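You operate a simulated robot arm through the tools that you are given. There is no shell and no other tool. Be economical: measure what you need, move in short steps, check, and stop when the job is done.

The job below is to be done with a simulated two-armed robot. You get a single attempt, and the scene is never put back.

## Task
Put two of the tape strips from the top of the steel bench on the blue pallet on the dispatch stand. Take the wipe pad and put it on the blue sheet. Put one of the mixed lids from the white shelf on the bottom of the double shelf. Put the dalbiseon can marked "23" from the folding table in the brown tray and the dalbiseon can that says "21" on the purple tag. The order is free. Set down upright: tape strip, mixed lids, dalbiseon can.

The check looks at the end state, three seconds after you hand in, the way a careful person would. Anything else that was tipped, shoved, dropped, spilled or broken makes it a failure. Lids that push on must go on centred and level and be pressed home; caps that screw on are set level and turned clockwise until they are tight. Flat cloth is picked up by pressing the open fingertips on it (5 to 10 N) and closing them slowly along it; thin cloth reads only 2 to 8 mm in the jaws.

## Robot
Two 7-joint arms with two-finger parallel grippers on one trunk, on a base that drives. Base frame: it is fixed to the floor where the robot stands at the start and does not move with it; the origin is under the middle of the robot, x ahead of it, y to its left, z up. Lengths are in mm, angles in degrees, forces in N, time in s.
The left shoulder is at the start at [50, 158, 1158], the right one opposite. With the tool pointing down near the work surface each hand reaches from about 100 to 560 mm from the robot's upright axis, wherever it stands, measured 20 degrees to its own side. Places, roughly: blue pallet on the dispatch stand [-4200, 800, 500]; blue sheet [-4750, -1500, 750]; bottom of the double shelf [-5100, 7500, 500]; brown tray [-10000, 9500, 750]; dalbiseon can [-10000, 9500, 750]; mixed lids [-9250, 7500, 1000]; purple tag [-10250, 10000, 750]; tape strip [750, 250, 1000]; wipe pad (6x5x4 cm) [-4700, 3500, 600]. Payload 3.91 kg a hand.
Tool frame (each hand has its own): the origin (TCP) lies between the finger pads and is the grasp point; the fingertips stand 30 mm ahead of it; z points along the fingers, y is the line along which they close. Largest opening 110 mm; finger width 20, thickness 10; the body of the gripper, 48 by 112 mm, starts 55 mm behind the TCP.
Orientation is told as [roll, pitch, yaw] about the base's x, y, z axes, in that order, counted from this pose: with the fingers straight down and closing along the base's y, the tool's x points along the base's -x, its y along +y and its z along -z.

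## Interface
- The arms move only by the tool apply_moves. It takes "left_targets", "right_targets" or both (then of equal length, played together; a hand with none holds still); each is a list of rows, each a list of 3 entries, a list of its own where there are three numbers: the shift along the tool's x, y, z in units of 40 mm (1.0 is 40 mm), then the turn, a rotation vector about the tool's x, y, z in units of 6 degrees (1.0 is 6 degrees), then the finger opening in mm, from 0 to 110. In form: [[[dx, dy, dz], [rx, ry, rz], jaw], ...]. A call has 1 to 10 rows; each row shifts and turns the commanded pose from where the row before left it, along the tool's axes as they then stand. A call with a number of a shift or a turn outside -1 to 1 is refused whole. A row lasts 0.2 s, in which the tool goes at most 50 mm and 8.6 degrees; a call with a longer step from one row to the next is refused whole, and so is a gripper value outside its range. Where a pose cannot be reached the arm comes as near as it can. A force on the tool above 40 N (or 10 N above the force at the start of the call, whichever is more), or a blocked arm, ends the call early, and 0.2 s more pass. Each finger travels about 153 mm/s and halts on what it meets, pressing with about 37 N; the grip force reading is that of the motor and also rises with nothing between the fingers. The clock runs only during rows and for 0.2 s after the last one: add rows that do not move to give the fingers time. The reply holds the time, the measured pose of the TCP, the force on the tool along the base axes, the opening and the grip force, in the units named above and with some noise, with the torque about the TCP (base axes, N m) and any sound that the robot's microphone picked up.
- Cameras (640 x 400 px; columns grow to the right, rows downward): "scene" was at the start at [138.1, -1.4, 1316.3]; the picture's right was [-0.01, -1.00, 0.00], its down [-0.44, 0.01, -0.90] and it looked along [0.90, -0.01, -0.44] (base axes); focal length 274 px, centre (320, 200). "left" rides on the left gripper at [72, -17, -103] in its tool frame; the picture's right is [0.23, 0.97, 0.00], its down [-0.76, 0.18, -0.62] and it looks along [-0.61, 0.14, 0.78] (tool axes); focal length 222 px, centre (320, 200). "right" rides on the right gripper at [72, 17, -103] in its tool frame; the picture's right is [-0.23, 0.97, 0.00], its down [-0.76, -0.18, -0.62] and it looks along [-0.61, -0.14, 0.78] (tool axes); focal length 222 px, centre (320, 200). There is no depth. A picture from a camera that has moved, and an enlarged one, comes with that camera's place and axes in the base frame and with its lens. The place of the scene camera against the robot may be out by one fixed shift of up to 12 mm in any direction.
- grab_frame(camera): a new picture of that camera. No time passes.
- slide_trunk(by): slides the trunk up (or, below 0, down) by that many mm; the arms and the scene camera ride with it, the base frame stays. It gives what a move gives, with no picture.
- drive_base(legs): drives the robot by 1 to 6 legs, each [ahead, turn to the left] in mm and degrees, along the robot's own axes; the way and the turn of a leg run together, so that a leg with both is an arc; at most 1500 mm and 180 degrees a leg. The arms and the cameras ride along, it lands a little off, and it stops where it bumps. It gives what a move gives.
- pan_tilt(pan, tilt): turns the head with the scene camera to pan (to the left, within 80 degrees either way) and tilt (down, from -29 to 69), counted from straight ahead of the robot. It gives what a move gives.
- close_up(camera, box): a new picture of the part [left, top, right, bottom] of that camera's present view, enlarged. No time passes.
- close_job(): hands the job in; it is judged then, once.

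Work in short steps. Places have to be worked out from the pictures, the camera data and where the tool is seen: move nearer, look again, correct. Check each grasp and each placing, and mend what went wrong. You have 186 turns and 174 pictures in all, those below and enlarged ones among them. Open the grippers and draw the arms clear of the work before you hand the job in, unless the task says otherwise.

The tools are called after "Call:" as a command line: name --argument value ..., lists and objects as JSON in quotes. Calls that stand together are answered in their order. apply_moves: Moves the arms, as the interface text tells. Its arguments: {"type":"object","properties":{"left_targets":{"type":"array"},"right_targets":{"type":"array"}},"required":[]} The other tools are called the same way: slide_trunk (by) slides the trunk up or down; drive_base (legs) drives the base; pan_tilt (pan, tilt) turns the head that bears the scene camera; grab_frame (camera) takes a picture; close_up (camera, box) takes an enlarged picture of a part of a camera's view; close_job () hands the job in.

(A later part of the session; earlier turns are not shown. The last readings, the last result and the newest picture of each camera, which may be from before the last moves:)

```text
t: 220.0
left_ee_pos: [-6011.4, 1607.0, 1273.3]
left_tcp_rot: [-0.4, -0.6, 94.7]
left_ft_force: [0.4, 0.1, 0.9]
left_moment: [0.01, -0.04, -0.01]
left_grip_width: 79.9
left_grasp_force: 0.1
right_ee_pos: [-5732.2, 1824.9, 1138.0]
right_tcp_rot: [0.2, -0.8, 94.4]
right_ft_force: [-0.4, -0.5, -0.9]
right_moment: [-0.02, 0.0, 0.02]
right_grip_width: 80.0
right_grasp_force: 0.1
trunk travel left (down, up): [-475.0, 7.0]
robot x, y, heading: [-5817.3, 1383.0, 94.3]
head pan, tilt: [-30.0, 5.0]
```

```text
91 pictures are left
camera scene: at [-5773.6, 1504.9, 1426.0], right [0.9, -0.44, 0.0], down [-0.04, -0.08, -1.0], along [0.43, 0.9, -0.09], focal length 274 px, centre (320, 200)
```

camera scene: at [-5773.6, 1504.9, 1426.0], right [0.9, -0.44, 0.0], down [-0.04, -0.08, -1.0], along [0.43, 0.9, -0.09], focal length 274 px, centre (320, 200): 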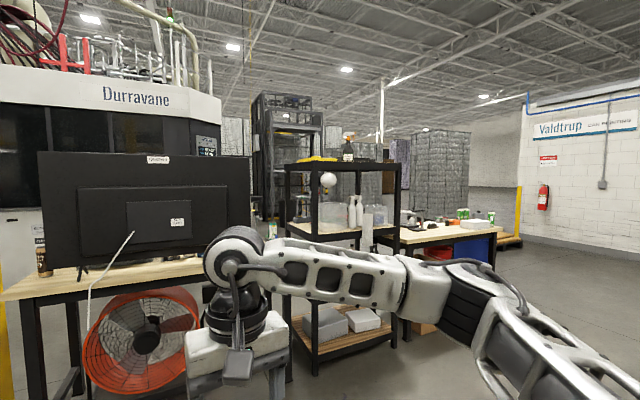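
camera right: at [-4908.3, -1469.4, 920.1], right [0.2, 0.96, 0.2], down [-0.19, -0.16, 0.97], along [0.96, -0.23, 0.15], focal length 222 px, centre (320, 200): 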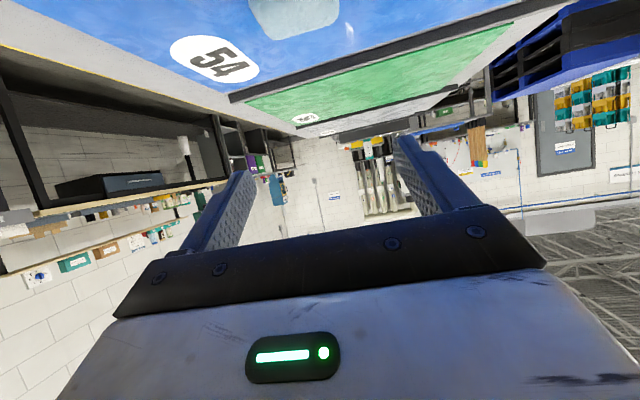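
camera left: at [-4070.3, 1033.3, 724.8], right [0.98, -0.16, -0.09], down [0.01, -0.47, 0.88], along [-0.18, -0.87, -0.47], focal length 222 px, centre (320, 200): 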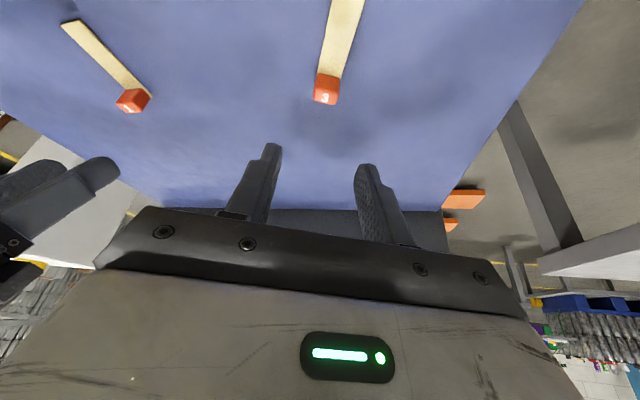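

The Durravane machine blocks the direct way, so I go around it to the east: first to about (-2900,2300).

Call:
drive_base --legs '[[0, -75], [1500, 0], [1500, 0], [0, 72]]'

Call:
pan_tilt --pan 0 --tilt 10

Call:
grab_frame --camera "scene"

```text
t: 240.7
left_ee_pos: [-3206.5, 2672.6, 1273.2]
left_tcp_rot: [-0.5, -0.7, 92.6]
left_ft_force: [0.4, -0.2, -0.1]
left_moment: [0.05, 0.01, 0.02]
left_grip_width: 80.2
left_grasp_force: 0.0
right_ee_pos: [-2921.5, 2880.4, 1137.2]
right_tcp_rot: [0.1, -0.7, 92.3]
right_ft_force: [-0.4, 0.3, -1.0]
right_moment: [0.01, 0.01, 0.06]
right_grip_width: 80.0
right_grasp_force: 0.2
trunk travel left (down, up): [-475.0, 7.0]
robot x, y, heading: [-3020.3, 2440.8, 92.0]
head pan, tilt: [-30.0, 5.0]
```

```text
t: 241.6
left_ee_pos: [-3206.5, 2673.7, 1273.3]
left_tcp_rot: [-0.5, -0.6, 92.6]
left_ft_force: [0.2, 0.0, -0.2]
left_moment: [0.02, -0.01, -0.02]
left_grip_width: 79.9
left_grasp_force: 0.0
right_ee_pos: [-2920.9, 2881.5, 1137.8]
right_tcp_rot: [0.3, -0.7, 92.3]
right_ft_force: [0.6, -0.4, -0.9]
right_moment: [0.0, 0.0, 0.04]
right_grip_width: 80.1
right_grasp_force: 0.1
trunk travel left (down, up): [-475.0, 7.0]
robot x, y, heading: [-3015.9, 2441.9, 92.2]
head pan, tilt: [0.0, 10.0]
```

```text
90 pictures are left
camera scene: at [-3019.6, 2574.1, 1417.9], right [1.0, 0.03, 0.0], down [0.01, -0.17, -0.98], along [-0.03, 0.98, -0.17], focal length 274 px, centre (320, 200)
```

scene: 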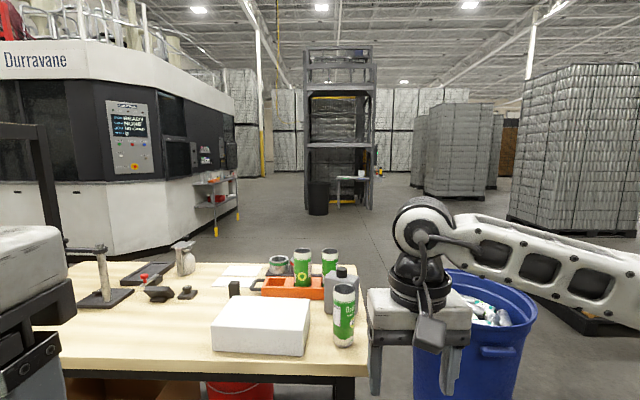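

Table end and blue bin leave no gap here, so I pass east of the bin (x≈-1550) heading north. The small two-tier shelf at the machine's side near (-4900,7100) is probably the double shelf.

Call:
drive_base --legs '[[0, -68], [1500, 0], [150, 0], [0, 66], [1500, 0], [1400, 0]]'

Call:
pan_tilt --pan 40 --tilt 10

Call:
grab_frame --camera "scene"

```text
t: 269.7
left_ee_pos: [-1642.6, 6250.8, 1273.2]
left_tcp_rot: [-0.6, -0.6, 88.8]
left_ft_force: [0.6, 0.4, 0.2]
left_moment: [0.03, -0.01, 0.02]
left_grip_width: 79.9
left_grasp_force: 0.1
right_ee_pos: [-1343.4, 6439.8, 1137.3]
right_tcp_rot: [0.3, -0.8, 88.5]
right_ft_force: [-0.2, 0.7, 0.6]
right_moment: [0.03, -0.03, -0.02]
right_grip_width: 80.1
right_grasp_force: 0.1
trunk travel left (down, up): [-475.0, 7.0]
robot x, y, heading: [-1474.7, 6007.1, 88.1]
head pan, tilt: [0.0, 10.0]
```

```text
t: 270.7
left_ee_pos: [-1642.6, 6249.9, 1273.1]
left_tcp_rot: [-0.5, -0.6, 88.7]
left_ft_force: [0.1, -0.1, -0.7]
left_moment: [0.0, 0.02, 0.0]
left_grip_width: 79.9
left_grasp_force: 0.1
right_ee_pos: [-1343.2, 6438.4, 1136.9]
right_tcp_rot: [0.2, -0.8, 88.5]
right_ft_force: [0.0, -0.2, -1.1]
right_moment: [-0.04, 0.03, 0.0]
right_grip_width: 79.9
right_grasp_force: 0.1
trunk travel left (down, up): [-475.0, 7.0]
robot x, y, heading: [-1471.0, 6004.1, 88.0]
head pan, tilt: [40.0, 10.0]
```

```text
89 pictures are left
camera scene: at [-1522.4, 6120.0, 1417.9], right [0.79, 0.62, 0.0], down [0.11, -0.14, -0.98], along [-0.61, 0.77, -0.17], focal length 274 px, centre (320, 200)
```

scene: 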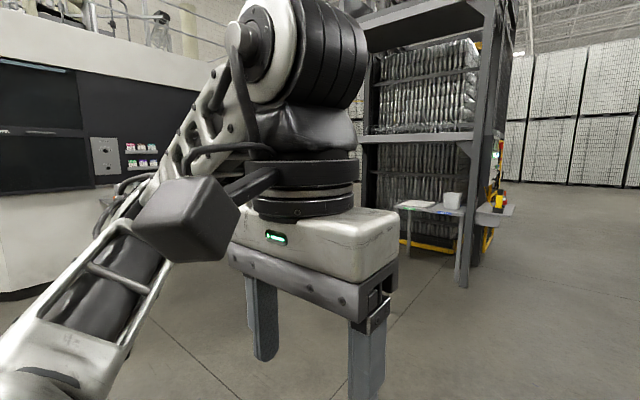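

The left hand hides the view; I lower it and turn to face west.

Call:
apply_moves --left_targets '[[[-0.3, -0.3, 0.9], [0, 0, 0], 80], [[-0.3, -0.3, 0.9], [0, 0, 0], 80], [[-0.3, -0.3, 0.9], [0, 0, 0], 80], [[-0.3, -0.3, 0.9], [0, 0, 0], 80], [[0, 0, 0.9], [0, 0, 0], 80], [[0, 0, 0.9], [0, 0, 0], 80]]'

Call:
drive_base --legs '[[0, 68]]'

Call:
pan_tilt --pan 0 --tilt 10

Call:
grab_frame --camera "scene"

```text
t: 272.1
left_ee_pos: [-1591.6, 6298.2, 1056.5]
left_tcp_rot: [-0.6, -0.7, 88.8]
left_ft_force: [-0.4, -1.1, 0.5]
left_moment: [0.0, 0.0, 0.01]
left_grip_width: 80.1
left_grasp_force: 0.0
right_ee_pos: [-1343.4, 6439.2, 1136.7]
right_tcp_rot: [0.2, -0.8, 88.5]
right_ft_force: [-0.1, 0.4, 0.3]
right_moment: [-0.02, 0.0, 0.0]
right_grip_width: 79.9
right_grasp_force: 0.1
trunk travel left (down, up): [-475.0, 7.0]
robot x, y, heading: [-1471.2, 6005.4, 88.3]
head pan, tilt: [40.0, 10.0]
```

```text
t: 275.5
left_ee_pos: [-1787.4, 5998.5, 1057.1]
left_tcp_rot: [-0.6, -0.5, 157.9]
left_ft_force: [-0.5, -0.5, -0.1]
left_moment: [-0.03, 0.01, 0.03]
left_grip_width: 80.1
left_grasp_force: 0.1
right_ee_pos: [-1829.1, 6281.6, 1137.7]
right_tcp_rot: [0.1, -0.9, 157.6]
right_ft_force: [0.4, 0.4, -0.1]
right_moment: [-0.02, 0.01, 0.0]
right_grip_width: 79.8
right_grasp_force: 0.0
trunk travel left (down, up): [-475.0, 7.0]
robot x, y, heading: [-1471.2, 6005.8, 157.6]
head pan, tilt: [40.0, 10.0]
```

```text
t: 276.6
left_ee_pos: [-1787.3, 5997.5, 1057.2]
left_tcp_rot: [-0.4, -0.6, 157.8]
left_ft_force: [0.0, -0.4, -0.8]
left_moment: [0.02, -0.01, -0.01]
left_grip_width: 80.1
left_grasp_force: 0.1
right_ee_pos: [-1831.2, 6282.1, 1135.4]
right_tcp_rot: [0.3, -0.8, 157.6]
right_ft_force: [-0.8, 0.1, 0.4]
right_moment: [-0.02, -0.01, -0.01]
right_grip_width: 79.6
right_grasp_force: 0.0
trunk travel left (down, up): [-475.0, 7.0]
robot x, y, heading: [-1472.3, 6009.2, 157.5]
head pan, tilt: [0.0, 10.0]
```

```text
88 pictures are left
camera scene: at [-1588.9, 6058.1, 1417.9], right [0.38, 0.92, 0.0], down [0.16, -0.07, -0.98], along [-0.91, 0.38, -0.17], focal length 274 px, centre (320, 200)
```

scene: 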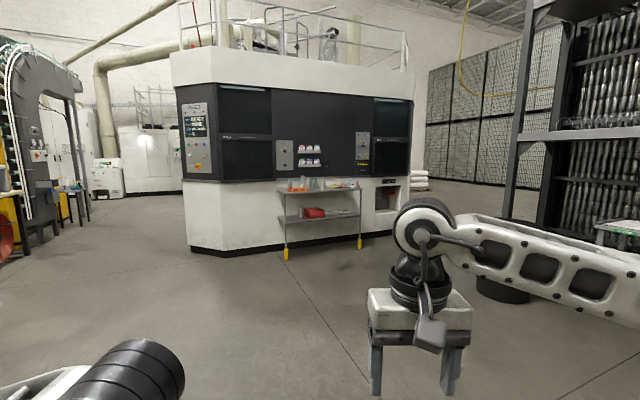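

The two-tier rack on the machine's east side (x≈-5100, y≈7000–8200) is the double shelf. The machine's south face is at y≈6000, so I go west along y≈5000 and look.

Call:
drive_base --legs '[[0, 37], [1500, 0], [1500, 0], [0, -15], [1300, 0]]'

Call:
grab_frame --camera "scene"

```text
t: 299.8
left_ee_pos: [-5974.6, 5197.8, 1057.4]
left_tcp_rot: [-0.5, -0.6, 177.8]
left_ft_force: [0.5, 0.5, 0.2]
left_moment: [0.02, 0.02, 0.02]
left_grip_width: 80.2
left_grasp_force: 0.1
right_ee_pos: [-6110.6, 5450.1, 1136.7]
right_tcp_rot: [0.2, -0.8, 177.5]
right_ft_force: [0.5, 0.2, -0.6]
right_moment: [0.0, 0.02, -0.04]
right_grip_width: 80.1
right_grasp_force: 0.1
trunk travel left (down, up): [-475.0, 7.0]
robot x, y, heading: [-5680.2, 5312.7, 177.3]
head pan, tilt: [0.0, 10.0]
```

```text
87 pictures are left
camera scene: at [-5807.6, 5319.4, 1417.9], right [0.05, 1.0, 0.0], down [0.17, -0.01, -0.98], along [-0.98, 0.05, -0.17], focal length 274 px, centre (320, 200)
```

scene: 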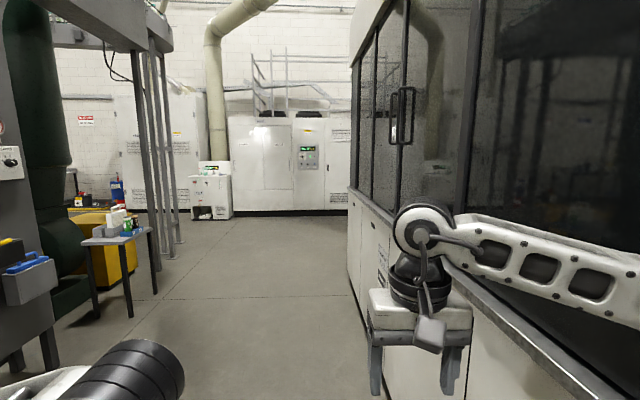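

The machine runs along my right to x≈-9200. I veer slightly left, continue west about 3 m, and look right past its end.

Call:
drive_base --legs '[[0, 7], [1500, 0], [1500, 0], [900, 0]]'

Call:
pan_tilt --pan -45 --tilt 10

Call:
grab_frame --camera "scene"

```text
t: 319.1
left_ee_pos: [-9835.9, 4876.5, 1057.2]
left_tcp_rot: [-0.5, -0.6, -175.7]
left_ft_force: [-0.3, 0.9, 0.1]
left_moment: [0.0, 0.03, 0.04]
left_grip_width: 80.1
left_grasp_force: 0.1
right_ee_pos: [-10000.4, 5111.5, 1136.0]
right_tcp_rot: [0.2, -0.8, -175.8]
right_ft_force: [0.0, 0.0, -0.4]
right_moment: [0.0, 0.0, -0.02]
right_grip_width: 79.9
right_grasp_force: 0.0
trunk travel left (down, up): [-475.0, 7.0]
robot x, y, heading: [-9557.8, 5022.9, -176.3]
head pan, tilt: [0.0, 10.0]
```

```text
t: 320.3
left_ee_pos: [-9837.4, 4876.6, 1057.3]
left_tcp_rot: [-0.5, -0.6, -175.7]
left_ft_force: [-0.6, -0.1, 0.0]
left_moment: [0.02, 0.0, -0.03]
left_grip_width: 80.1
left_grasp_force: 0.1
right_ee_pos: [-10002.5, 5111.1, 1137.3]
right_tcp_rot: [0.3, -0.8, -175.8]
right_ft_force: [-0.4, 0.5, -0.6]
right_moment: [-0.02, -0.03, 0.02]
right_grip_width: 80.2
right_grasp_force: 0.0
trunk travel left (down, up): [-475.0, 7.0]
robot x, y, heading: [-9558.0, 5021.9, -176.3]
head pan, tilt: [-45.0, 10.0]
```

```text
86 pictures are left
camera scene: at [-9661.9, 5082.6, 1417.9], right [0.66, 0.75, 0.0], down [0.13, -0.11, -0.98], along [-0.74, 0.65, -0.17], focal length 274 px, centre (320, 200)
```

scene: 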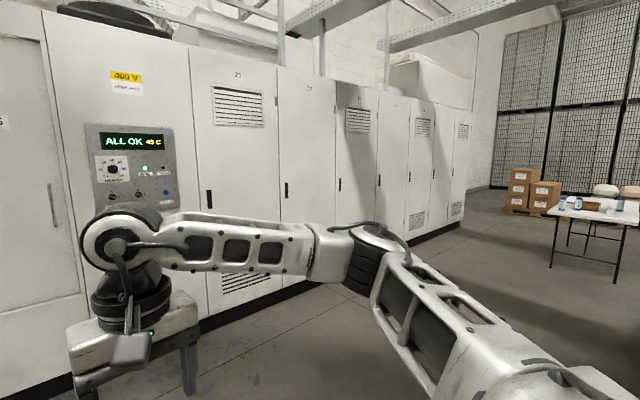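

The folding table is visible to the north. I turn north, drive up to y≈6300 and look for the white shelf on the right.

Call:
drive_base --legs '[[500, 0], [0, -91], [1250, 0]]'

Call:
pan_tilt --pan -25 --tilt 12

Call:
grab_frame --camera "scene"

```text
t: 333.1
left_ee_pos: [-10198.6, 6524.2, 1056.9]
left_tcp_rot: [-0.4, -0.6, 90.2]
left_ft_force: [-0.4, 0.1, -0.5]
left_moment: [0.01, -0.03, -0.01]
left_grip_width: 80.2
left_grasp_force: 0.0
right_ee_pos: [-9955.0, 6671.7, 1137.3]
right_tcp_rot: [0.2, -0.8, 90.0]
right_ft_force: [-0.3, 0.2, 0.4]
right_moment: [0.01, -0.04, 0.04]
right_grip_width: 79.8
right_grasp_force: 0.1
trunk travel left (down, up): [-475.0, 7.0]
robot x, y, heading: [-10074.0, 6235.2, 89.9]
head pan, tilt: [-45.0, 10.0]
```

```text
t: 333.9
left_ee_pos: [-10198.8, 6525.1, 1057.4]
left_tcp_rot: [-0.5, -0.6, 90.3]
left_ft_force: [-0.1, -0.4, -0.2]
left_moment: [-0.03, 0.03, -0.02]
left_grip_width: 80.0
left_grasp_force: 0.1
right_ee_pos: [-9953.8, 6671.8, 1137.7]
right_tcp_rot: [0.3, -0.7, 90.1]
right_ft_force: [0.4, 1.0, -0.1]
right_moment: [0.02, -0.04, 0.01]
right_grip_width: 80.0
right_grasp_force: 0.0
trunk travel left (down, up): [-475.0, 7.0]
robot x, y, heading: [-10072.6, 6235.7, 89.8]
head pan, tilt: [-25.0, 12.0]
```

```text
85 pictures are left
camera scene: at [-10025.6, 6360.9, 1414.6], right [0.9, -0.43, 0.0], down [-0.09, -0.19, -0.98], along [0.42, 0.88, -0.21], focal length 274 px, centre (320, 200)
```

scene: 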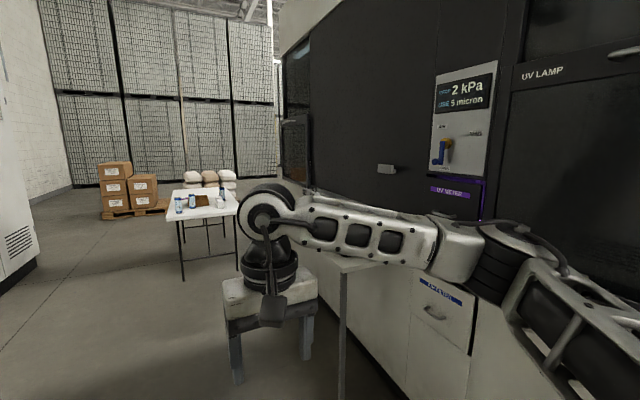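

A white shelf juts from the machine's west side around (-9600…, 7100+). I drive to y≈7350 and turn to face it.

Call:
drive_base --legs '[[1150, 0], [0, -89]]'

Call:
pan_tilt --pan 0 --tilt 25

Call:
grab_frame --camera "scene"

```text
t: 343.5
left_ee_pos: [-9796.2, 7520.1, 1059.1]
left_tcp_rot: [-0.5, -0.6, 3.0]
left_ft_force: [-0.1, -0.6, 0.2]
left_moment: [0.03, 0.04, -0.01]
left_grip_width: 80.3
left_grasp_force: 0.0
right_ee_pos: [-9638.9, 7279.7, 1136.4]
right_tcp_rot: [0.1, -0.8, 2.7]
right_ft_force: [-0.6, 0.2, 0.9]
right_moment: [-0.04, 0.03, 0.01]
right_grip_width: 80.2
right_grasp_force: 0.1
trunk travel left (down, up): [-475.0, 7.0]
robot x, y, heading: [-10079.4, 7383.6, 2.5]
head pan, tilt: [-25.0, 12.0]
```

```text
t: 344.4
left_ee_pos: [-9796.6, 7519.4, 1057.7]
left_tcp_rot: [-0.6, -0.7, 3.0]
left_ft_force: [0.2, 0.8, -1.0]
left_moment: [0.01, -0.02, 0.01]
left_grip_width: 80.0
left_grasp_force: 0.1
right_ee_pos: [-9638.4, 7281.0, 1136.1]
right_tcp_rot: [0.2, -0.9, 2.7]
right_ft_force: [-0.2, 0.7, 0.1]
right_moment: [0.0, 0.01, -0.01]
right_grip_width: 79.9
right_grasp_force: 0.1
trunk travel left (down, up): [-475.0, 7.0]
robot x, y, heading: [-10080.1, 7373.8, 2.5]
head pan, tilt: [0.0, 25.0]
```

```text
84 pictures are left
camera scene: at [-9940.1, 7383.4, 1393.6], right [0.04, -1.0, 0.0], down [-0.42, -0.02, -0.91], along [0.91, 0.04, -0.42], focal length 274 px, centre (320, 200)
```

scene: 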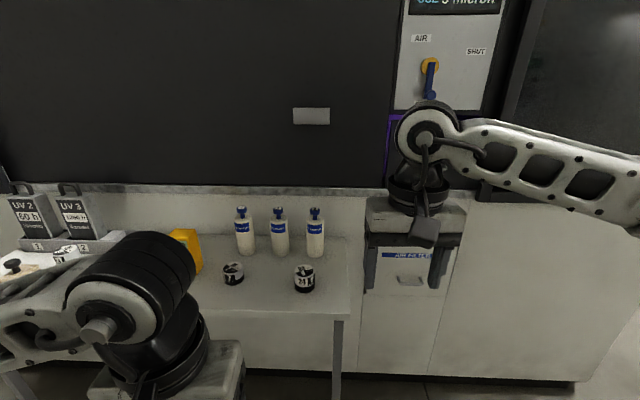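

Call:
close_up --camera "scene" --box '[170, 190, 350, 310]'

```text
3.33 times, centred on (260, 250) of scene
camera zoom: at [-9940.1, 7383.4, 1393.6], right [0.04, -1.0, 0.0], down [-0.42, -0.02, -0.91], along [0.91, 0.04, -0.42], focal length 914 px, centre (520, 33)
```

zoom: 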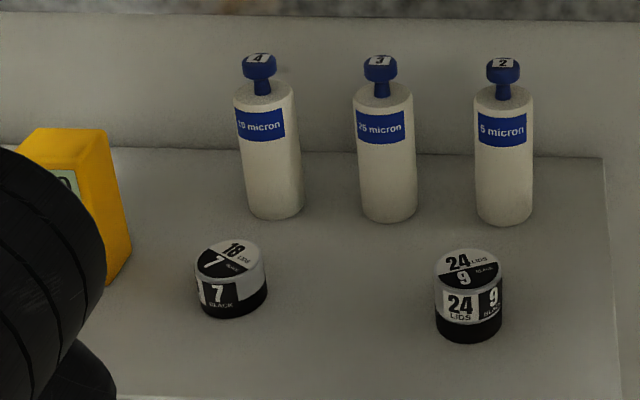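

Two lid packs ("18 lids/7 black" and "24 lids/9 black") stand on the white shelf. I use the right camera to triangulate the "24" pack.

Call:
grab_frame --camera "right"

Call:
grab_frame --camera "left"

```text
82 pictures are left
camera right: at [-9712.1, 7293.1, 1240.0], right [0.18, 0.98, 0.01], down [0.76, -0.14, 0.63], along [0.62, -0.11, -0.77], focal length 222 px, centre (320, 200)
```

right: 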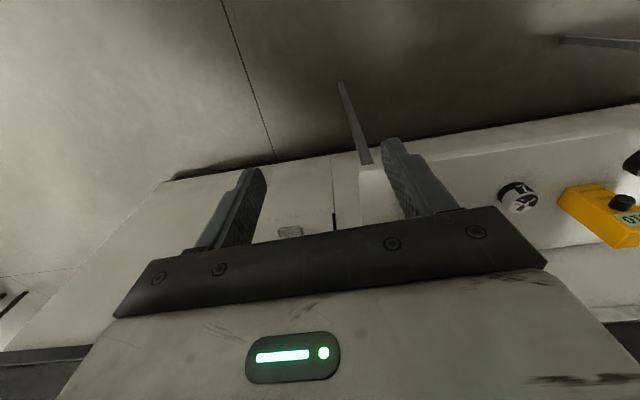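

```text
81 pictures are left
camera left: at [-9870.6, 7498.5, 1159.9], right [-0.28, 0.96, -0.01], down [0.74, 0.22, 0.63], along [0.61, 0.17, -0.78], focal length 222 px, centre (320, 200)
```

left: 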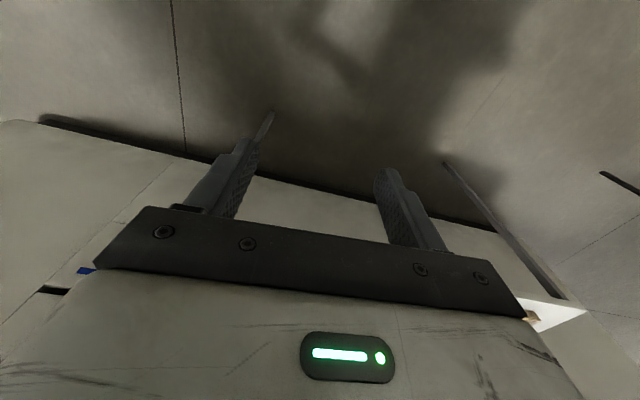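

Triangulation: shelf z≈867, "24" pack at about (-9366,7450), shelf edge x≈-9470. I tuck the right hand back and drive 270 mm ahead.

Call:
apply_moves --right_targets '[[[0.9, -0.3, 0], [0, 0, 0], 80], [[0.9, -0.3, 0], [0, 0, 0], 80], [[0.9, -0.3, 0], [0, 0, 0], 80], [[0.9, -0.3, 0], [0, 0, 0], 80]]'

Call:
drive_base --legs '[[270, 0]]'

Call:
pan_tilt --pan 0 --tilt 40

Call:
grab_frame --camera "scene"

Call:
grab_frame --camera "left"

```text
t: 345.4
left_ee_pos: [-9796.5, 7519.3, 1057.5]
left_tcp_rot: [-0.5, -0.6, 3.0]
left_ft_force: [-1.2, -0.4, 0.3]
left_moment: [0.01, -0.04, 0.0]
left_grip_width: 79.8
left_grasp_force: 0.0
right_ee_pos: [-9781.6, 7225.1, 1136.2]
right_tcp_rot: [0.2, -0.9, 2.7]
right_ft_force: [0.4, 0.0, -0.8]
right_moment: [0.0, -0.01, 0.0]
right_grip_width: 80.0
right_grasp_force: 0.1
trunk travel left (down, up): [-475.0, 7.0]
robot x, y, heading: [-10078.1, 7376.8, 2.5]
head pan, tilt: [0.0, 25.0]
```

```text
t: 347.4
left_ee_pos: [-9517.0, 7533.2, 1057.6]
left_tcp_rot: [-0.6, -0.6, 3.4]
left_ft_force: [-0.4, -0.5, 0.0]
left_moment: [0.02, -0.01, 0.03]
left_grip_width: 80.0
left_grasp_force: 0.0
right_ee_pos: [-9499.0, 7241.5, 1135.3]
right_tcp_rot: [0.2, -0.7, 3.0]
right_ft_force: [-0.1, 0.2, 0.0]
right_moment: [0.0, -0.01, 0.02]
right_grip_width: 79.9
right_grasp_force: 0.1
trunk travel left (down, up): [-475.0, 7.0]
robot x, y, heading: [-9800.4, 7390.4, 2.5]
head pan, tilt: [0.0, 25.0]
```

```text
t: 348.1
left_ee_pos: [-9517.2, 7535.0, 1058.4]
left_tcp_rot: [-0.5, -0.5, 3.3]
left_ft_force: [-0.2, -0.4, -0.7]
left_moment: [0.0, -0.02, -0.02]
left_grip_width: 80.0
left_grasp_force: 0.0
right_ee_pos: [-9500.8, 7240.8, 1136.0]
right_tcp_rot: [0.2, -0.8, 3.2]
right_ft_force: [0.8, 0.8, -0.4]
right_moment: [0.04, 0.02, 0.0]
right_grip_width: 79.9
right_grasp_force: 0.0
trunk travel left (down, up): [-475.0, 7.0]
robot x, y, heading: [-9798.1, 7391.6, 2.9]
head pan, tilt: [0.0, 40.0]
```

```text
80 pictures are left
camera scene: at [-9667.3, 7397.0, 1370.3], right [0.05, -1.0, 0.0], down [-0.64, -0.03, -0.77], along [0.77, 0.04, -0.64], focal length 274 px, centre (320, 200)
```

scene: 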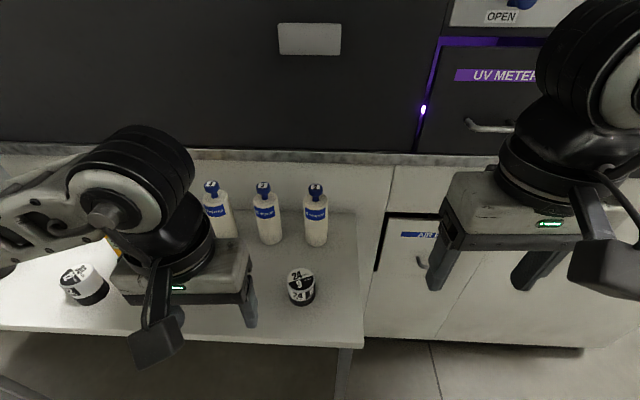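

```text
79 pictures are left
camera left: at [-9591.6, 7512.9, 1159.9], right [-0.28, 0.96, -0.01], down [0.74, 0.23, 0.63], along [0.61, 0.17, -0.78], focal length 222 px, centre (320, 200)
```

left: 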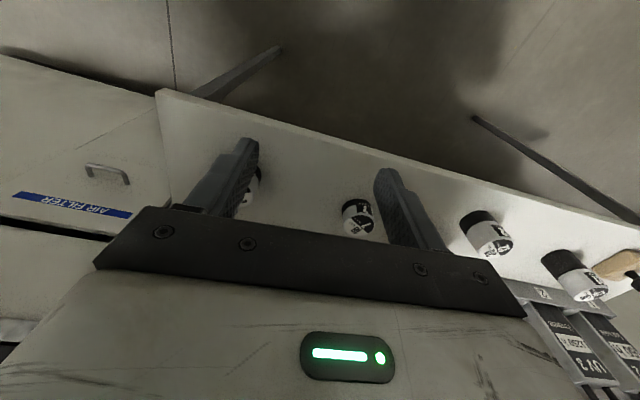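

More packs appear further left. I zoom in to see which are labelled as mixed.

Call:
close_up --camera "scene" --box '[40, 230, 340, 330]'

Call:
close_up --camera "left" --box '[330, 180, 640, 320]'

```text
2.13 times, centred on (190, 280) of scene
camera zoom: at [-9667.3, 7397.0, 1370.3], right [0.05, -1.0, 0.0], down [-0.64, -0.03, -0.77], along [0.77, 0.04, -0.64], focal length 585 px, centre (597, 29)
```

zoom: 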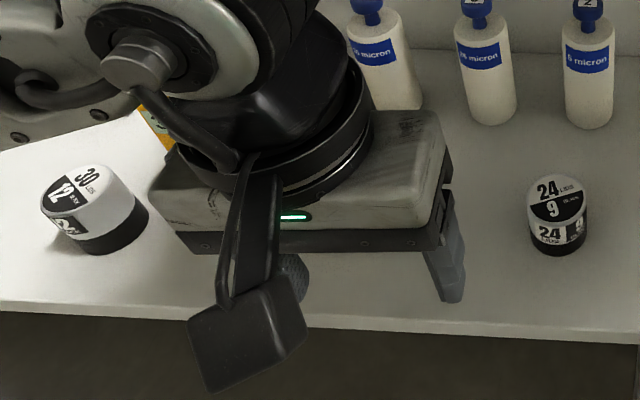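

```text
2.06 times, centred on (485, 250) of left
camera zoom: at [-9591.6, 7512.9, 1159.9], right [-0.28, 0.96, -0.01], down [0.74, 0.23, 0.63], along [0.61, 0.17, -0.78], focal length 459 px, centre (-21, 97)
```

zoom: 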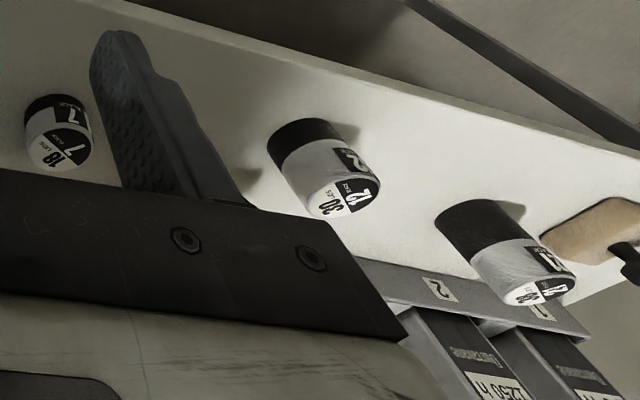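

All packs mix black and white lids, so any will do; I take the "24/9" one at (-9363,7449). I bring the left hand above it.

Call:
apply_moves --left_targets '[[[-0.745, -0.475, 0.25], [0, 0, 0], 80], [[-0.745, -0.475, 0.25], [0, 0, 0], 80], [[-0.745, -0.475, 0.25], [0, 0, 0], 80], [[-0.745, -0.475, 0.25], [0, 0, 0], 80], [[-0.745, -0.475, 0.25], [0, 0, 0], 80]]'

Call:
grab_frame --camera "left"

```text
t: 349.3
left_ee_pos: [-9362.3, 7450.1, 1009.7]
left_tcp_rot: [-0.5, -0.6, 3.3]
left_ft_force: [0.0, -0.7, 0.5]
left_moment: [-0.04, 0.04, 0.0]
left_grip_width: 80.0
left_grasp_force: 0.0
right_ee_pos: [-9500.2, 7241.3, 1135.1]
right_tcp_rot: [0.2, -0.7, 3.1]
right_ft_force: [0.4, 0.6, -0.2]
right_moment: [-0.01, 0.01, -0.02]
right_grip_width: 80.1
right_grasp_force: 0.1
trunk travel left (down, up): [-475.0, 7.0]
robot x, y, heading: [-9798.6, 7388.5, 2.5]
head pan, tilt: [0.0, 40.0]
```

```text
76 pictures are left
camera left: at [-9436.9, 7428.6, 1111.9], right [-0.28, 0.96, -0.01], down [0.74, 0.23, 0.63], along [0.61, 0.17, -0.78], focal length 222 px, centre (320, 200)
```

left: 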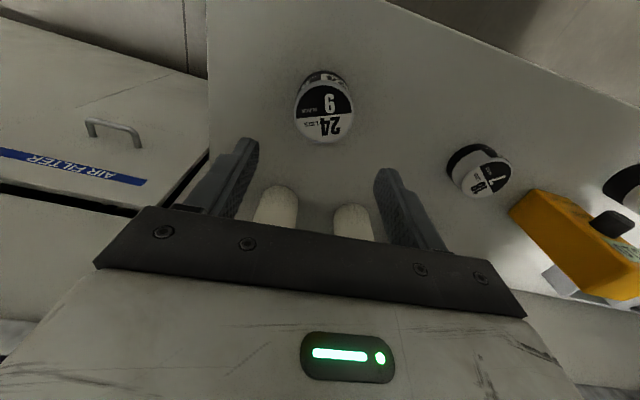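

The pack top is at about (-9371,7449). I descend 105 mm around it.

Call:
apply_moves --left_targets '[[[0.15, 0, 0.9], [0, 0, 0], 80], [[0, 0, 0.9], [0, 0, 0], 80], [[0, 0, 0.8], [0, 0, 0], 80], [[0, 0, 0], [0, 0, 0], 80]]'

Call:
grab_frame --camera "left"

```text
t: 350.3
left_ee_pos: [-9365.6, 7447.6, 907.6]
left_tcp_rot: [-0.5, -0.6, 3.4]
left_ft_force: [-0.3, -0.4, 0.5]
left_moment: [0.0, 0.0, -0.01]
left_grip_width: 80.3
left_grasp_force: 0.0
right_ee_pos: [-9501.6, 7242.1, 1134.4]
right_tcp_rot: [0.2, -0.8, 3.2]
right_ft_force: [-0.4, -1.1, 1.5]
right_moment: [0.02, 0.04, -0.02]
right_grip_width: 80.1
right_grasp_force: 0.0
trunk travel left (down, up): [-475.0, 7.0]
robot x, y, heading: [-9800.1, 7389.9, 2.9]
head pan, tilt: [0.0, 40.0]
```

```text
75 pictures are left
camera left: at [-9440.1, 7427.0, 1009.8], right [-0.28, 0.96, -0.01], down [0.74, 0.23, 0.63], along [0.61, 0.17, -0.78], focal length 222 px, centre (320, 200)
```

left: 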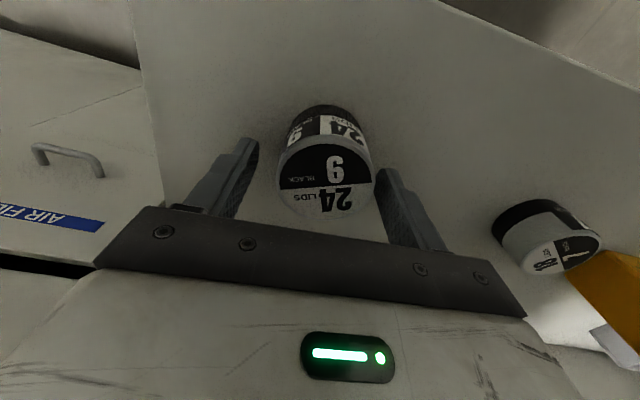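

The pack sits about 13 mm nearer to me than the finger line, so I shift back 12 mm, then close.

Call:
apply_moves --left_targets '[[[0.3, 0, 0], [0, 0, 0], 80], [[0, 0, 0.05], [0, 0, 0], 80], [[0, 0, 0], [0, 0, 0], 65], [[0, 0, 0], [0, 0, 0], 52], [[0, 0, 0], [0, 0, 0], 44], [[0, 0, 0], [0, 0, 0], 40]]'

Call:
grab_frame --camera "left"

```text
t: 351.7
left_ee_pos: [-9378.6, 7446.5, 904.9]
left_tcp_rot: [-0.5, -0.5, 3.5]
left_ft_force: [-0.3, 1.0, 2.1]
left_moment: [0.06, 0.03, -0.01]
left_grip_width: 52.3
left_grasp_force: 36.2
right_ee_pos: [-9500.5, 7240.8, 1135.5]
right_tcp_rot: [0.2, -0.8, 3.1]
right_ft_force: [0.1, -0.5, -0.3]
right_moment: [-0.04, 0.01, -0.01]
right_grip_width: 79.9
right_grasp_force: 0.0
trunk travel left (down, up): [-475.0, 7.0]
robot x, y, heading: [-9798.0, 7389.4, 2.7]
head pan, tilt: [0.0, 40.0]
```

```text
74 pictures are left
camera left: at [-9452.1, 7425.3, 1006.5], right [-0.28, 0.96, -0.01], down [0.74, 0.23, 0.63], along [0.61, 0.17, -0.78], focal length 222 px, centre (320, 200)
```

left: 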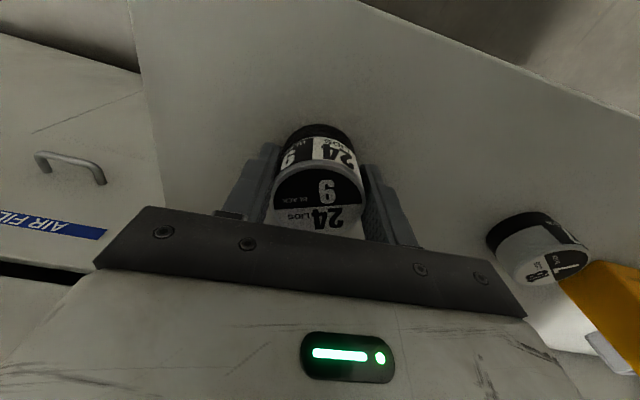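

Gripped at 52 mm. I lift it 120 mm, draw back, and reverse away from the shelf.

Call:
apply_moves --left_targets '[[[0, 0, -0.5], [0, 0, 0], 40], [[0, 0, -1], [0, 0, 0], 40], [[0, 0, -1], [0, 0, 0], 40], [[0, 0, -1], [0, 0, 0], 40], [[0, 0, -0.8], [0, 0, 0], 40]]'

Call:
grab_frame --camera "left"

Call:
drive_base --legs '[[-280, 0], [0, 86]]'

Call:
pan_tilt --pan 0 --tilt 15

Call:
grab_frame --camera "scene"

```text
t: 352.9
left_ee_pos: [-9378.0, 7448.6, 1076.7]
left_tcp_rot: [-0.5, -0.6, 3.4]
left_ft_force: [0.6, 0.1, -0.8]
left_moment: [0.01, -0.01, 0.0]
left_grip_width: 52.1
left_grasp_force: 35.8
right_ee_pos: [-9500.2, 7240.8, 1136.2]
right_tcp_rot: [0.2, -0.8, 3.1]
right_ft_force: [-0.7, -0.8, -0.2]
right_moment: [0.02, -0.01, -0.02]
right_grip_width: 79.8
right_grasp_force: 0.0
trunk travel left (down, up): [-475.0, 7.0]
robot x, y, heading: [-9798.7, 7390.1, 2.7]
head pan, tilt: [0.0, 40.0]
```

```text
73 pictures are left
camera left: at [-9451.3, 7426.6, 1179.1], right [-0.28, 0.96, -0.01], down [0.74, 0.23, 0.63], along [0.61, 0.17, -0.78], focal length 222 px, centre (320, 200)
```

left: 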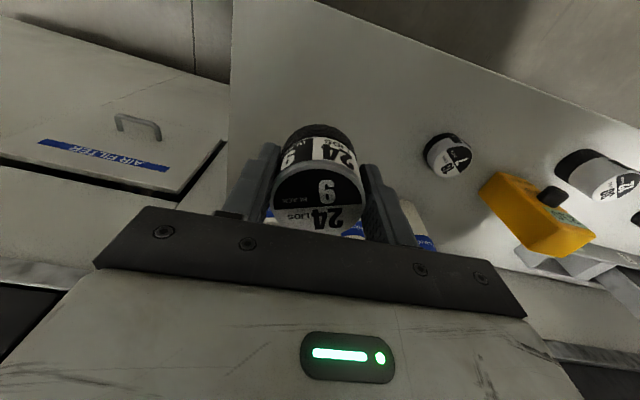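

```text
t: 358.6
left_ee_pos: [-10100.1, 7802.0, 1076.7]
left_tcp_rot: [-0.5, -0.5, 88.8]
left_ft_force: [0.1, 0.2, 0.1]
left_moment: [0.01, 0.0, -0.02]
left_grip_width: 52.3
left_grasp_force: 37.6
right_ee_pos: [-9905.4, 7662.4, 1135.8]
right_tcp_rot: [0.3, -0.8, 88.6]
right_ft_force: [0.0, -0.6, 0.7]
right_moment: [0.03, 0.01, 0.0]
right_grip_width: 79.9
right_grasp_force: 0.0
trunk travel left (down, up): [-475.0, 7.0]
robot x, y, heading: [-10075.1, 7379.9, 88.3]
head pan, tilt: [0.0, 40.0]
```

```text
t: 359.4
left_ee_pos: [-10101.3, 7801.7, 1076.5]
left_tcp_rot: [-0.5, -0.5, 88.8]
left_ft_force: [-0.6, 0.1, -1.4]
left_moment: [-0.02, -0.01, 0.02]
left_grip_width: 52.2
left_grasp_force: 36.7
right_ee_pos: [-9904.4, 7663.6, 1135.4]
right_tcp_rot: [0.2, -0.8, 88.6]
right_ft_force: [-0.4, -0.3, 0.1]
right_moment: [-0.02, 0.02, 0.02]
right_grip_width: 79.6
right_grasp_force: 0.0
trunk travel left (down, up): [-475.0, 7.0]
robot x, y, heading: [-10076.4, 7381.5, 88.4]
head pan, tilt: [0.0, 15.0]
```

```text
72 pictures are left
camera scene: at [-10067.7, 7511.1, 1409.7], right [1.0, -0.03, 0.0], down [-0.01, -0.26, -0.97], along [0.03, 0.97, -0.26], focal length 274 px, centre (320, 200)
```

scene: 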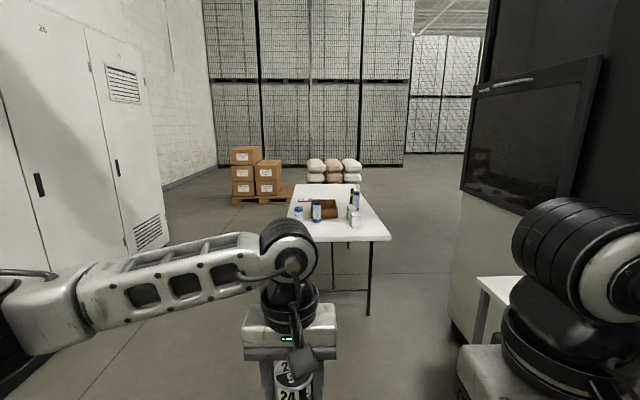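

The folding table is ahead: front edge y≈9070, x about -10210…-9590. I approach along its west side and look at the items.

Call:
drive_base --legs '[[0, 20], [1500, 0], [200, 0], [0, -75]]'

Call:
pan_tilt --pan 10 --tilt 22

Call:
grab_frame --camera "scene"

```text
t: 372.1
left_ee_pos: [-10184.4, 9188.0, 1077.3]
left_tcp_rot: [-0.5, -0.6, 30.1]
left_ft_force: [-0.3, 0.2, -1.2]
left_moment: [0.01, 0.02, 0.03]
left_grip_width: 52.0
left_grasp_force: 36.8
right_ee_pos: [-10203.1, 8950.5, 1135.4]
right_tcp_rot: [0.2, -0.9, 29.8]
right_ft_force: [-0.6, 0.2, -0.3]
right_moment: [-0.01, 0.01, -0.01]
right_grip_width: 80.1
right_grasp_force: 0.1
trunk travel left (down, up): [-475.0, 7.0]
robot x, y, heading: [-10535.4, 8948.7, 29.3]
head pan, tilt: [0.0, 15.0]
```

```text
t: 372.8
left_ee_pos: [-10184.5, 9188.5, 1076.5]
left_tcp_rot: [-0.5, -0.6, 30.1]
left_ft_force: [0.3, 0.0, -1.0]
left_moment: [0.0, 0.01, -0.03]
left_grip_width: 52.1
left_grasp_force: 37.4
right_ee_pos: [-10203.1, 8949.5, 1135.9]
right_tcp_rot: [0.1, -0.8, 29.8]
right_ft_force: [-0.7, 0.5, 0.3]
right_moment: [0.03, -0.02, -0.02]
right_grip_width: 80.0
right_grasp_force: 0.1
trunk travel left (down, up): [-475.0, 7.0]
robot x, y, heading: [-10539.9, 8951.5, 29.5]
head pan, tilt: [10.0, 22.0]
```

```text
71 pictures are left
camera scene: at [-10423.1, 9028.0, 1398.4], right [0.64, -0.77, 0.0], down [-0.29, -0.24, -0.93], along [0.72, 0.59, -0.37], focal length 274 px, centre (320, 200)
```

scene: 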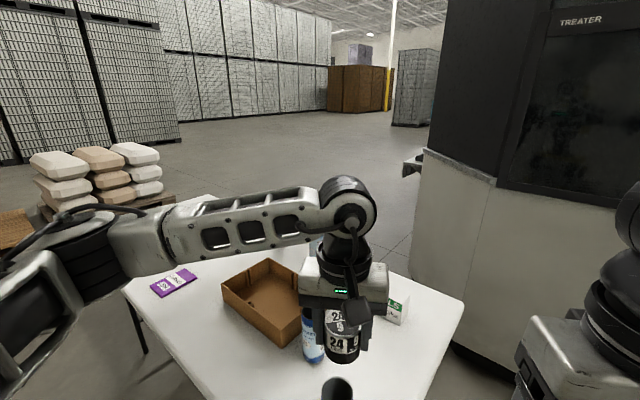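

The left hand hides the cans; I tuck it back and look again.

Call:
apply_moves --left_targets '[[[0.9, 0.3, 0], [0, 0, 0], 40], [[0.9, 0.3, 0], [0, 0, 0], 40], [[0.9, 0.3, 0], [0, 0, 0], 40], [[0.9, 0.3, 0], [0, 0, 0], 40], [[0.9, 0.3, 0], [0, 0, 0], 40], [[0.8, 0.3, 0], [0, 0, 0], 40]]'

Call:
pan_tilt --pan 10 --tilt 35

Call:
grab_frame --camera "scene"

```text
t: 374.2
left_ee_pos: [-10383.7, 9148.0, 1075.9]
left_tcp_rot: [-0.5, -0.5, 30.0]
left_ft_force: [0.0, 0.2, -0.2]
left_moment: [-0.01, 0.0, 0.04]
left_grip_width: 52.0
left_grasp_force: 37.6
left hand out of reach, approached as far as the arm can: row 6
right_ee_pos: [-10201.2, 8948.6, 1135.6]
right_tcp_rot: [0.2, -0.8, 29.8]
right_ft_force: [0.6, -0.5, 0.4]
right_moment: [0.0, 0.05, 0.0]
right_grip_width: 80.0
right_grasp_force: 0.2
trunk travel left (down, up): [-475.0, 7.0]
robot x, y, heading: [-10541.2, 8950.7, 29.7]
head pan, tilt: [10.0, 22.0]
```

```text
t: 375.0
left_ee_pos: [-10382.1, 9146.7, 1076.0]
left_tcp_rot: [-0.5, -0.6, 30.1]
left_ft_force: [-0.4, -0.5, -0.6]
left_moment: [0.0, -0.04, -0.01]
left_grip_width: 51.9
left_grasp_force: 37.4
right_ee_pos: [-10203.6, 8949.3, 1135.9]
right_tcp_rot: [0.2, -0.7, 29.8]
right_ft_force: [-0.5, 0.5, 0.5]
right_moment: [-0.01, -0.02, 0.0]
right_grip_width: 79.8
right_grasp_force: 0.0
trunk travel left (down, up): [-475.0, 7.0]
robot x, y, heading: [-10536.0, 8947.2, 29.7]
head pan, tilt: [10.0, 35.0]
```

```text
70 pictures are left
camera scene: at [-10426.8, 9025.0, 1377.8], right [0.64, -0.77, 0.0], down [-0.44, -0.36, -0.82], along [0.63, 0.52, -0.57], focal length 274 px, centre (320, 200)
```

scene: 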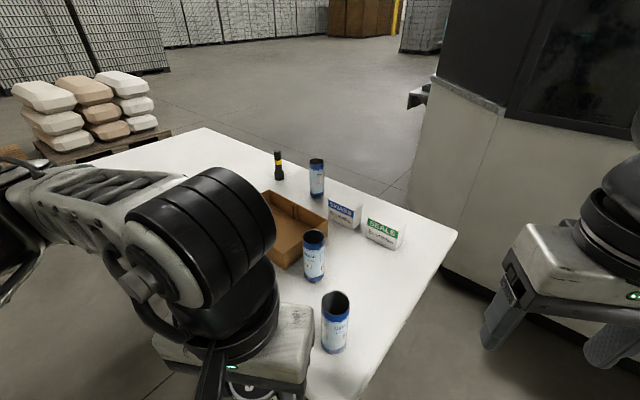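

Three blue-and-white cans are seen. I zoom to read their numbers.

Call:
close_up --camera "scene" --box '[280, 220, 380, 360]'

Call:
close_up --camera "scene" --box '[260, 140, 360, 210]'

```text
2.86 times, centred on (330, 290) of scene
camera zoom: at [-10426.8, 9025.0, 1377.8], right [0.64, -0.77, 0.0], down [-0.44, -0.36, -0.82], along [0.63, 0.52, -0.57], focal length 783 px, centre (291, -57)
```

zoom: 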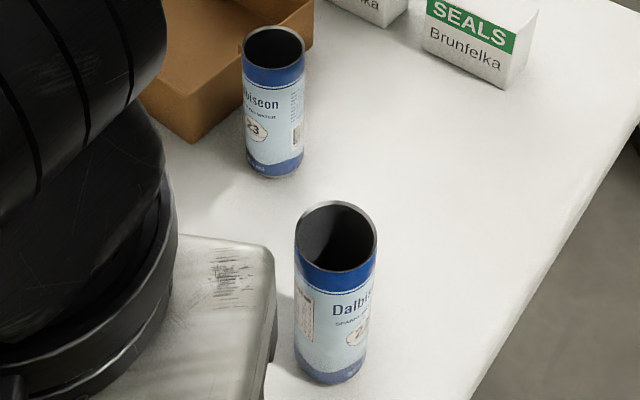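

```text
5.71 times, centred on (310, 175) of scene
camera zoom: at [-10426.8, 9025.0, 1377.8], right [0.64, -0.77, 0.0], down [-0.44, -0.36, -0.82], along [0.63, 0.52, -0.57], focal length 1566 px, centre (377, 343)
```

zoom: 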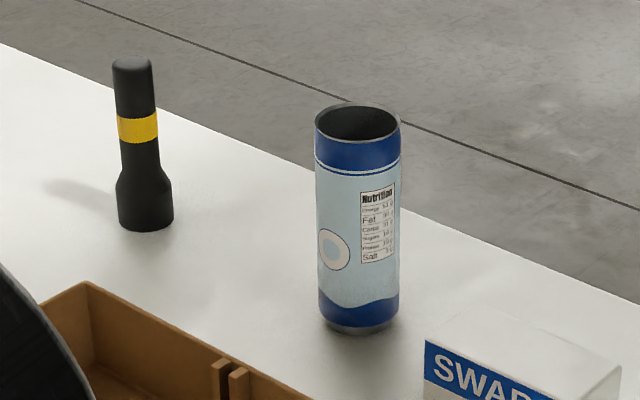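

The middle can is "23". I zoom harder on the near can's number.

Call:
close_up --camera "scene" --box '[318, 315, 354, 345]'

Call:
close_up --camera "scene" --box '[298, 250, 334, 275]'

```text
13.33 times, centred on (336, 330) of scene
camera zoom: at [-10426.8, 9025.0, 1377.8], right [0.64, -0.77, 0.0], down [-0.44, -0.36, -0.82], along [0.63, 0.52, -0.57], focal length 3655 px, centre (107, -1533)
```

zoom: 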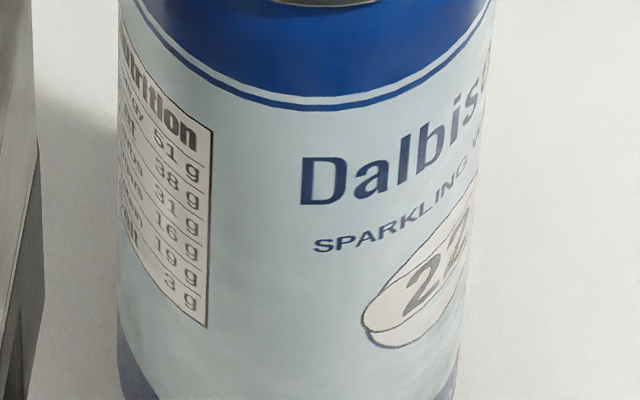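

```text
16.00 times, centred on (316, 262) of scene
camera zoom: at [-10426.8, 9025.0, 1377.8], right [0.64, -0.77, 0.0], down [-0.44, -0.36, -0.82], along [0.63, 0.52, -0.57], focal length 4386 px, centre (384, -800)
```

zoom: 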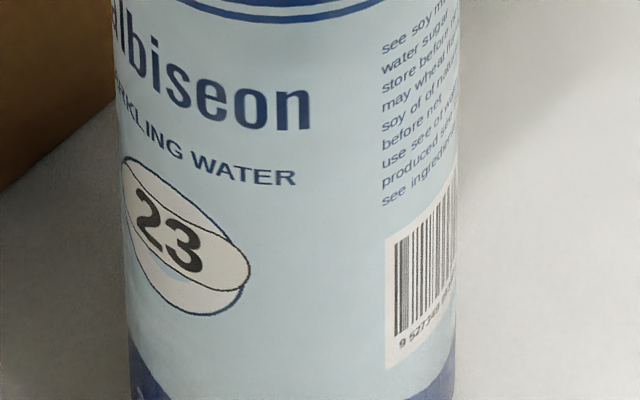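

Near can is "22", middle is "23" at about (-10041,9365); the far one at (-9711,9630) should be "21". I move the base to about (-10480,9500) facing east for the "23" and tray.

Call:
drive_base --legs '[[0, 53], [560, 0], [0, -82]]'

Call:
slide_trunk --by -70

Call:
pan_tilt --pan 0 --tilt 38

Call:
grab_frame --camera "scene"

Call:
grab_frame --camera "right"

```text
t: 380.9
left_ee_pos: [-10544.5, 9742.7, 1075.6]
left_tcp_rot: [-0.4, -0.5, 84.0]
left_ft_force: [0.8, 0.9, -0.6]
left_moment: [0.01, -0.05, 0.01]
left_grip_width: 51.8
left_grasp_force: 37.5
right_ee_pos: [-10279.1, 9772.9, 1136.1]
right_tcp_rot: [0.1, -0.8, 83.9]
right_ft_force: [-0.3, -0.1, -0.3]
right_moment: [0.0, -0.02, 0.03]
right_grip_width: 79.9
right_grasp_force: 0.1
trunk travel left (down, up): [-475.0, 7.0]
robot x, y, heading: [-10471.9, 9500.3, 83.7]
head pan, tilt: [10.0, 35.0]
stopped in leg 3: the robot was blocked; the commanded pose is now the measured one
```

```text
t: 381.9
left_ee_pos: [-10544.3, 9742.9, 1005.8]
left_tcp_rot: [-0.6, -0.5, 84.0]
left_ft_force: [0.1, 0.7, -0.7]
left_moment: [-0.02, -0.02, 0.04]
left_grip_width: 52.3
left_grasp_force: 37.2
right_ee_pos: [-10277.9, 9773.7, 1065.4]
right_tcp_rot: [0.1, -0.8, 83.9]
right_ft_force: [0.3, 0.3, 0.1]
right_moment: [0.01, 0.0, 0.02]
right_grip_width: 79.6
right_grasp_force: 0.2
trunk travel left (down, up): [-405.0, 77.0]
robot x, y, heading: [-10475.7, 9502.6, 83.6]
head pan, tilt: [10.0, 35.0]
```

```text
t: 382.6
left_ee_pos: [-10544.5, 9743.0, 1006.6]
left_tcp_rot: [-0.5, -0.4, 84.1]
left_ft_force: [0.0, 0.0, 0.0]
left_moment: [0.0, 0.01, 0.03]
left_grip_width: 52.2
left_grasp_force: 36.9
right_ee_pos: [-10278.0, 9772.5, 1064.9]
right_tcp_rot: [0.2, -0.8, 83.9]
right_ft_force: [-0.8, 0.2, 0.5]
right_moment: [-0.02, 0.0, -0.01]
right_grip_width: 80.1
right_grasp_force: 0.0
trunk travel left (down, up): [-405.0, 77.0]
robot x, y, heading: [-10474.6, 9502.1, 83.5]
head pan, tilt: [0.0, 38.0]
```

```text
65 pictures are left
camera scene: at [-10454.4, 9628.6, 1303.2], right [0.99, -0.11, 0.0], down [-0.07, -0.61, -0.79], along [0.09, 0.78, -0.62], focal length 274 px, centre (320, 200)
```

scene: 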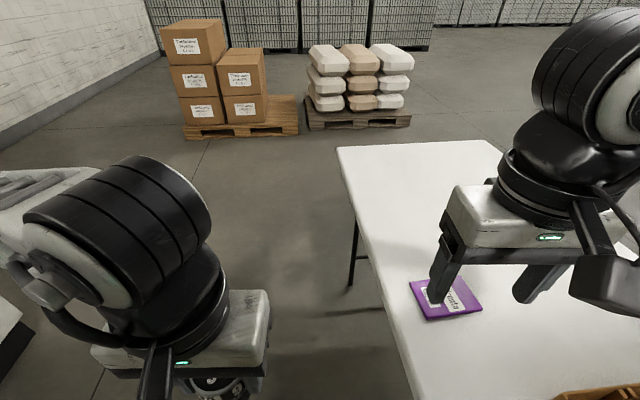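

```text
64 pictures are left
camera right: at [-10302.2, 9700.8, 1168.3], right [-0.94, 0.33, 0.0], down [0.26, 0.73, 0.63], along [0.21, 0.6, -0.77], focal length 222 px, centre (320, 200)
```

right: 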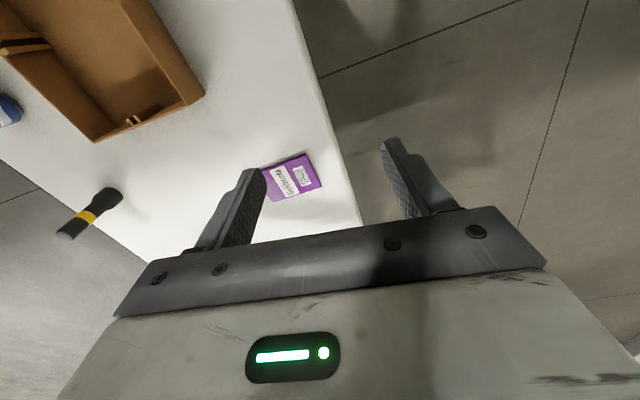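

Turning was blocked: the base side is against the table. I back out the way I came, swing further west, and then face the table.

Call:
drive_base --legs '[[-560, 0], [0, 32], [640, 0], [0, -114]]'

Call:
grab_frame --camera "scene"

```text
t: 395.4
left_ee_pos: [-10593.6, 9615.9, 1005.6]
left_tcp_rot: [-0.5, -0.5, 4.2]
left_ft_force: [-0.3, 0.4, -0.5]
left_moment: [0.01, -0.02, 0.02]
left_grip_width: 52.0
left_grasp_force: 36.8
right_ee_pos: [-10518.4, 9359.9, 1065.8]
right_tcp_rot: [0.2, -0.8, 3.9]
right_ft_force: [0.3, 0.1, 0.2]
right_moment: [-0.01, 0.01, -0.02]
right_grip_width: 80.1
right_grasp_force: 0.1
trunk travel left (down, up): [-405.0, 77.0]
robot x, y, heading: [-10815.2, 9506.3, 3.5]
head pan, tilt: [0.0, 38.0]
```

```text
63 pictures are left
camera scene: at [-10685.0, 9513.4, 1303.2], right [0.06, -1.0, 0.0], down [-0.61, -0.04, -0.79], along [0.79, 0.05, -0.62], focal length 274 px, centre (320, 200)
```

scene: 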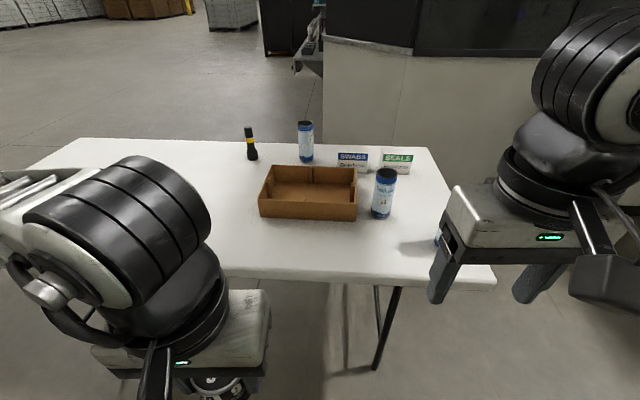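

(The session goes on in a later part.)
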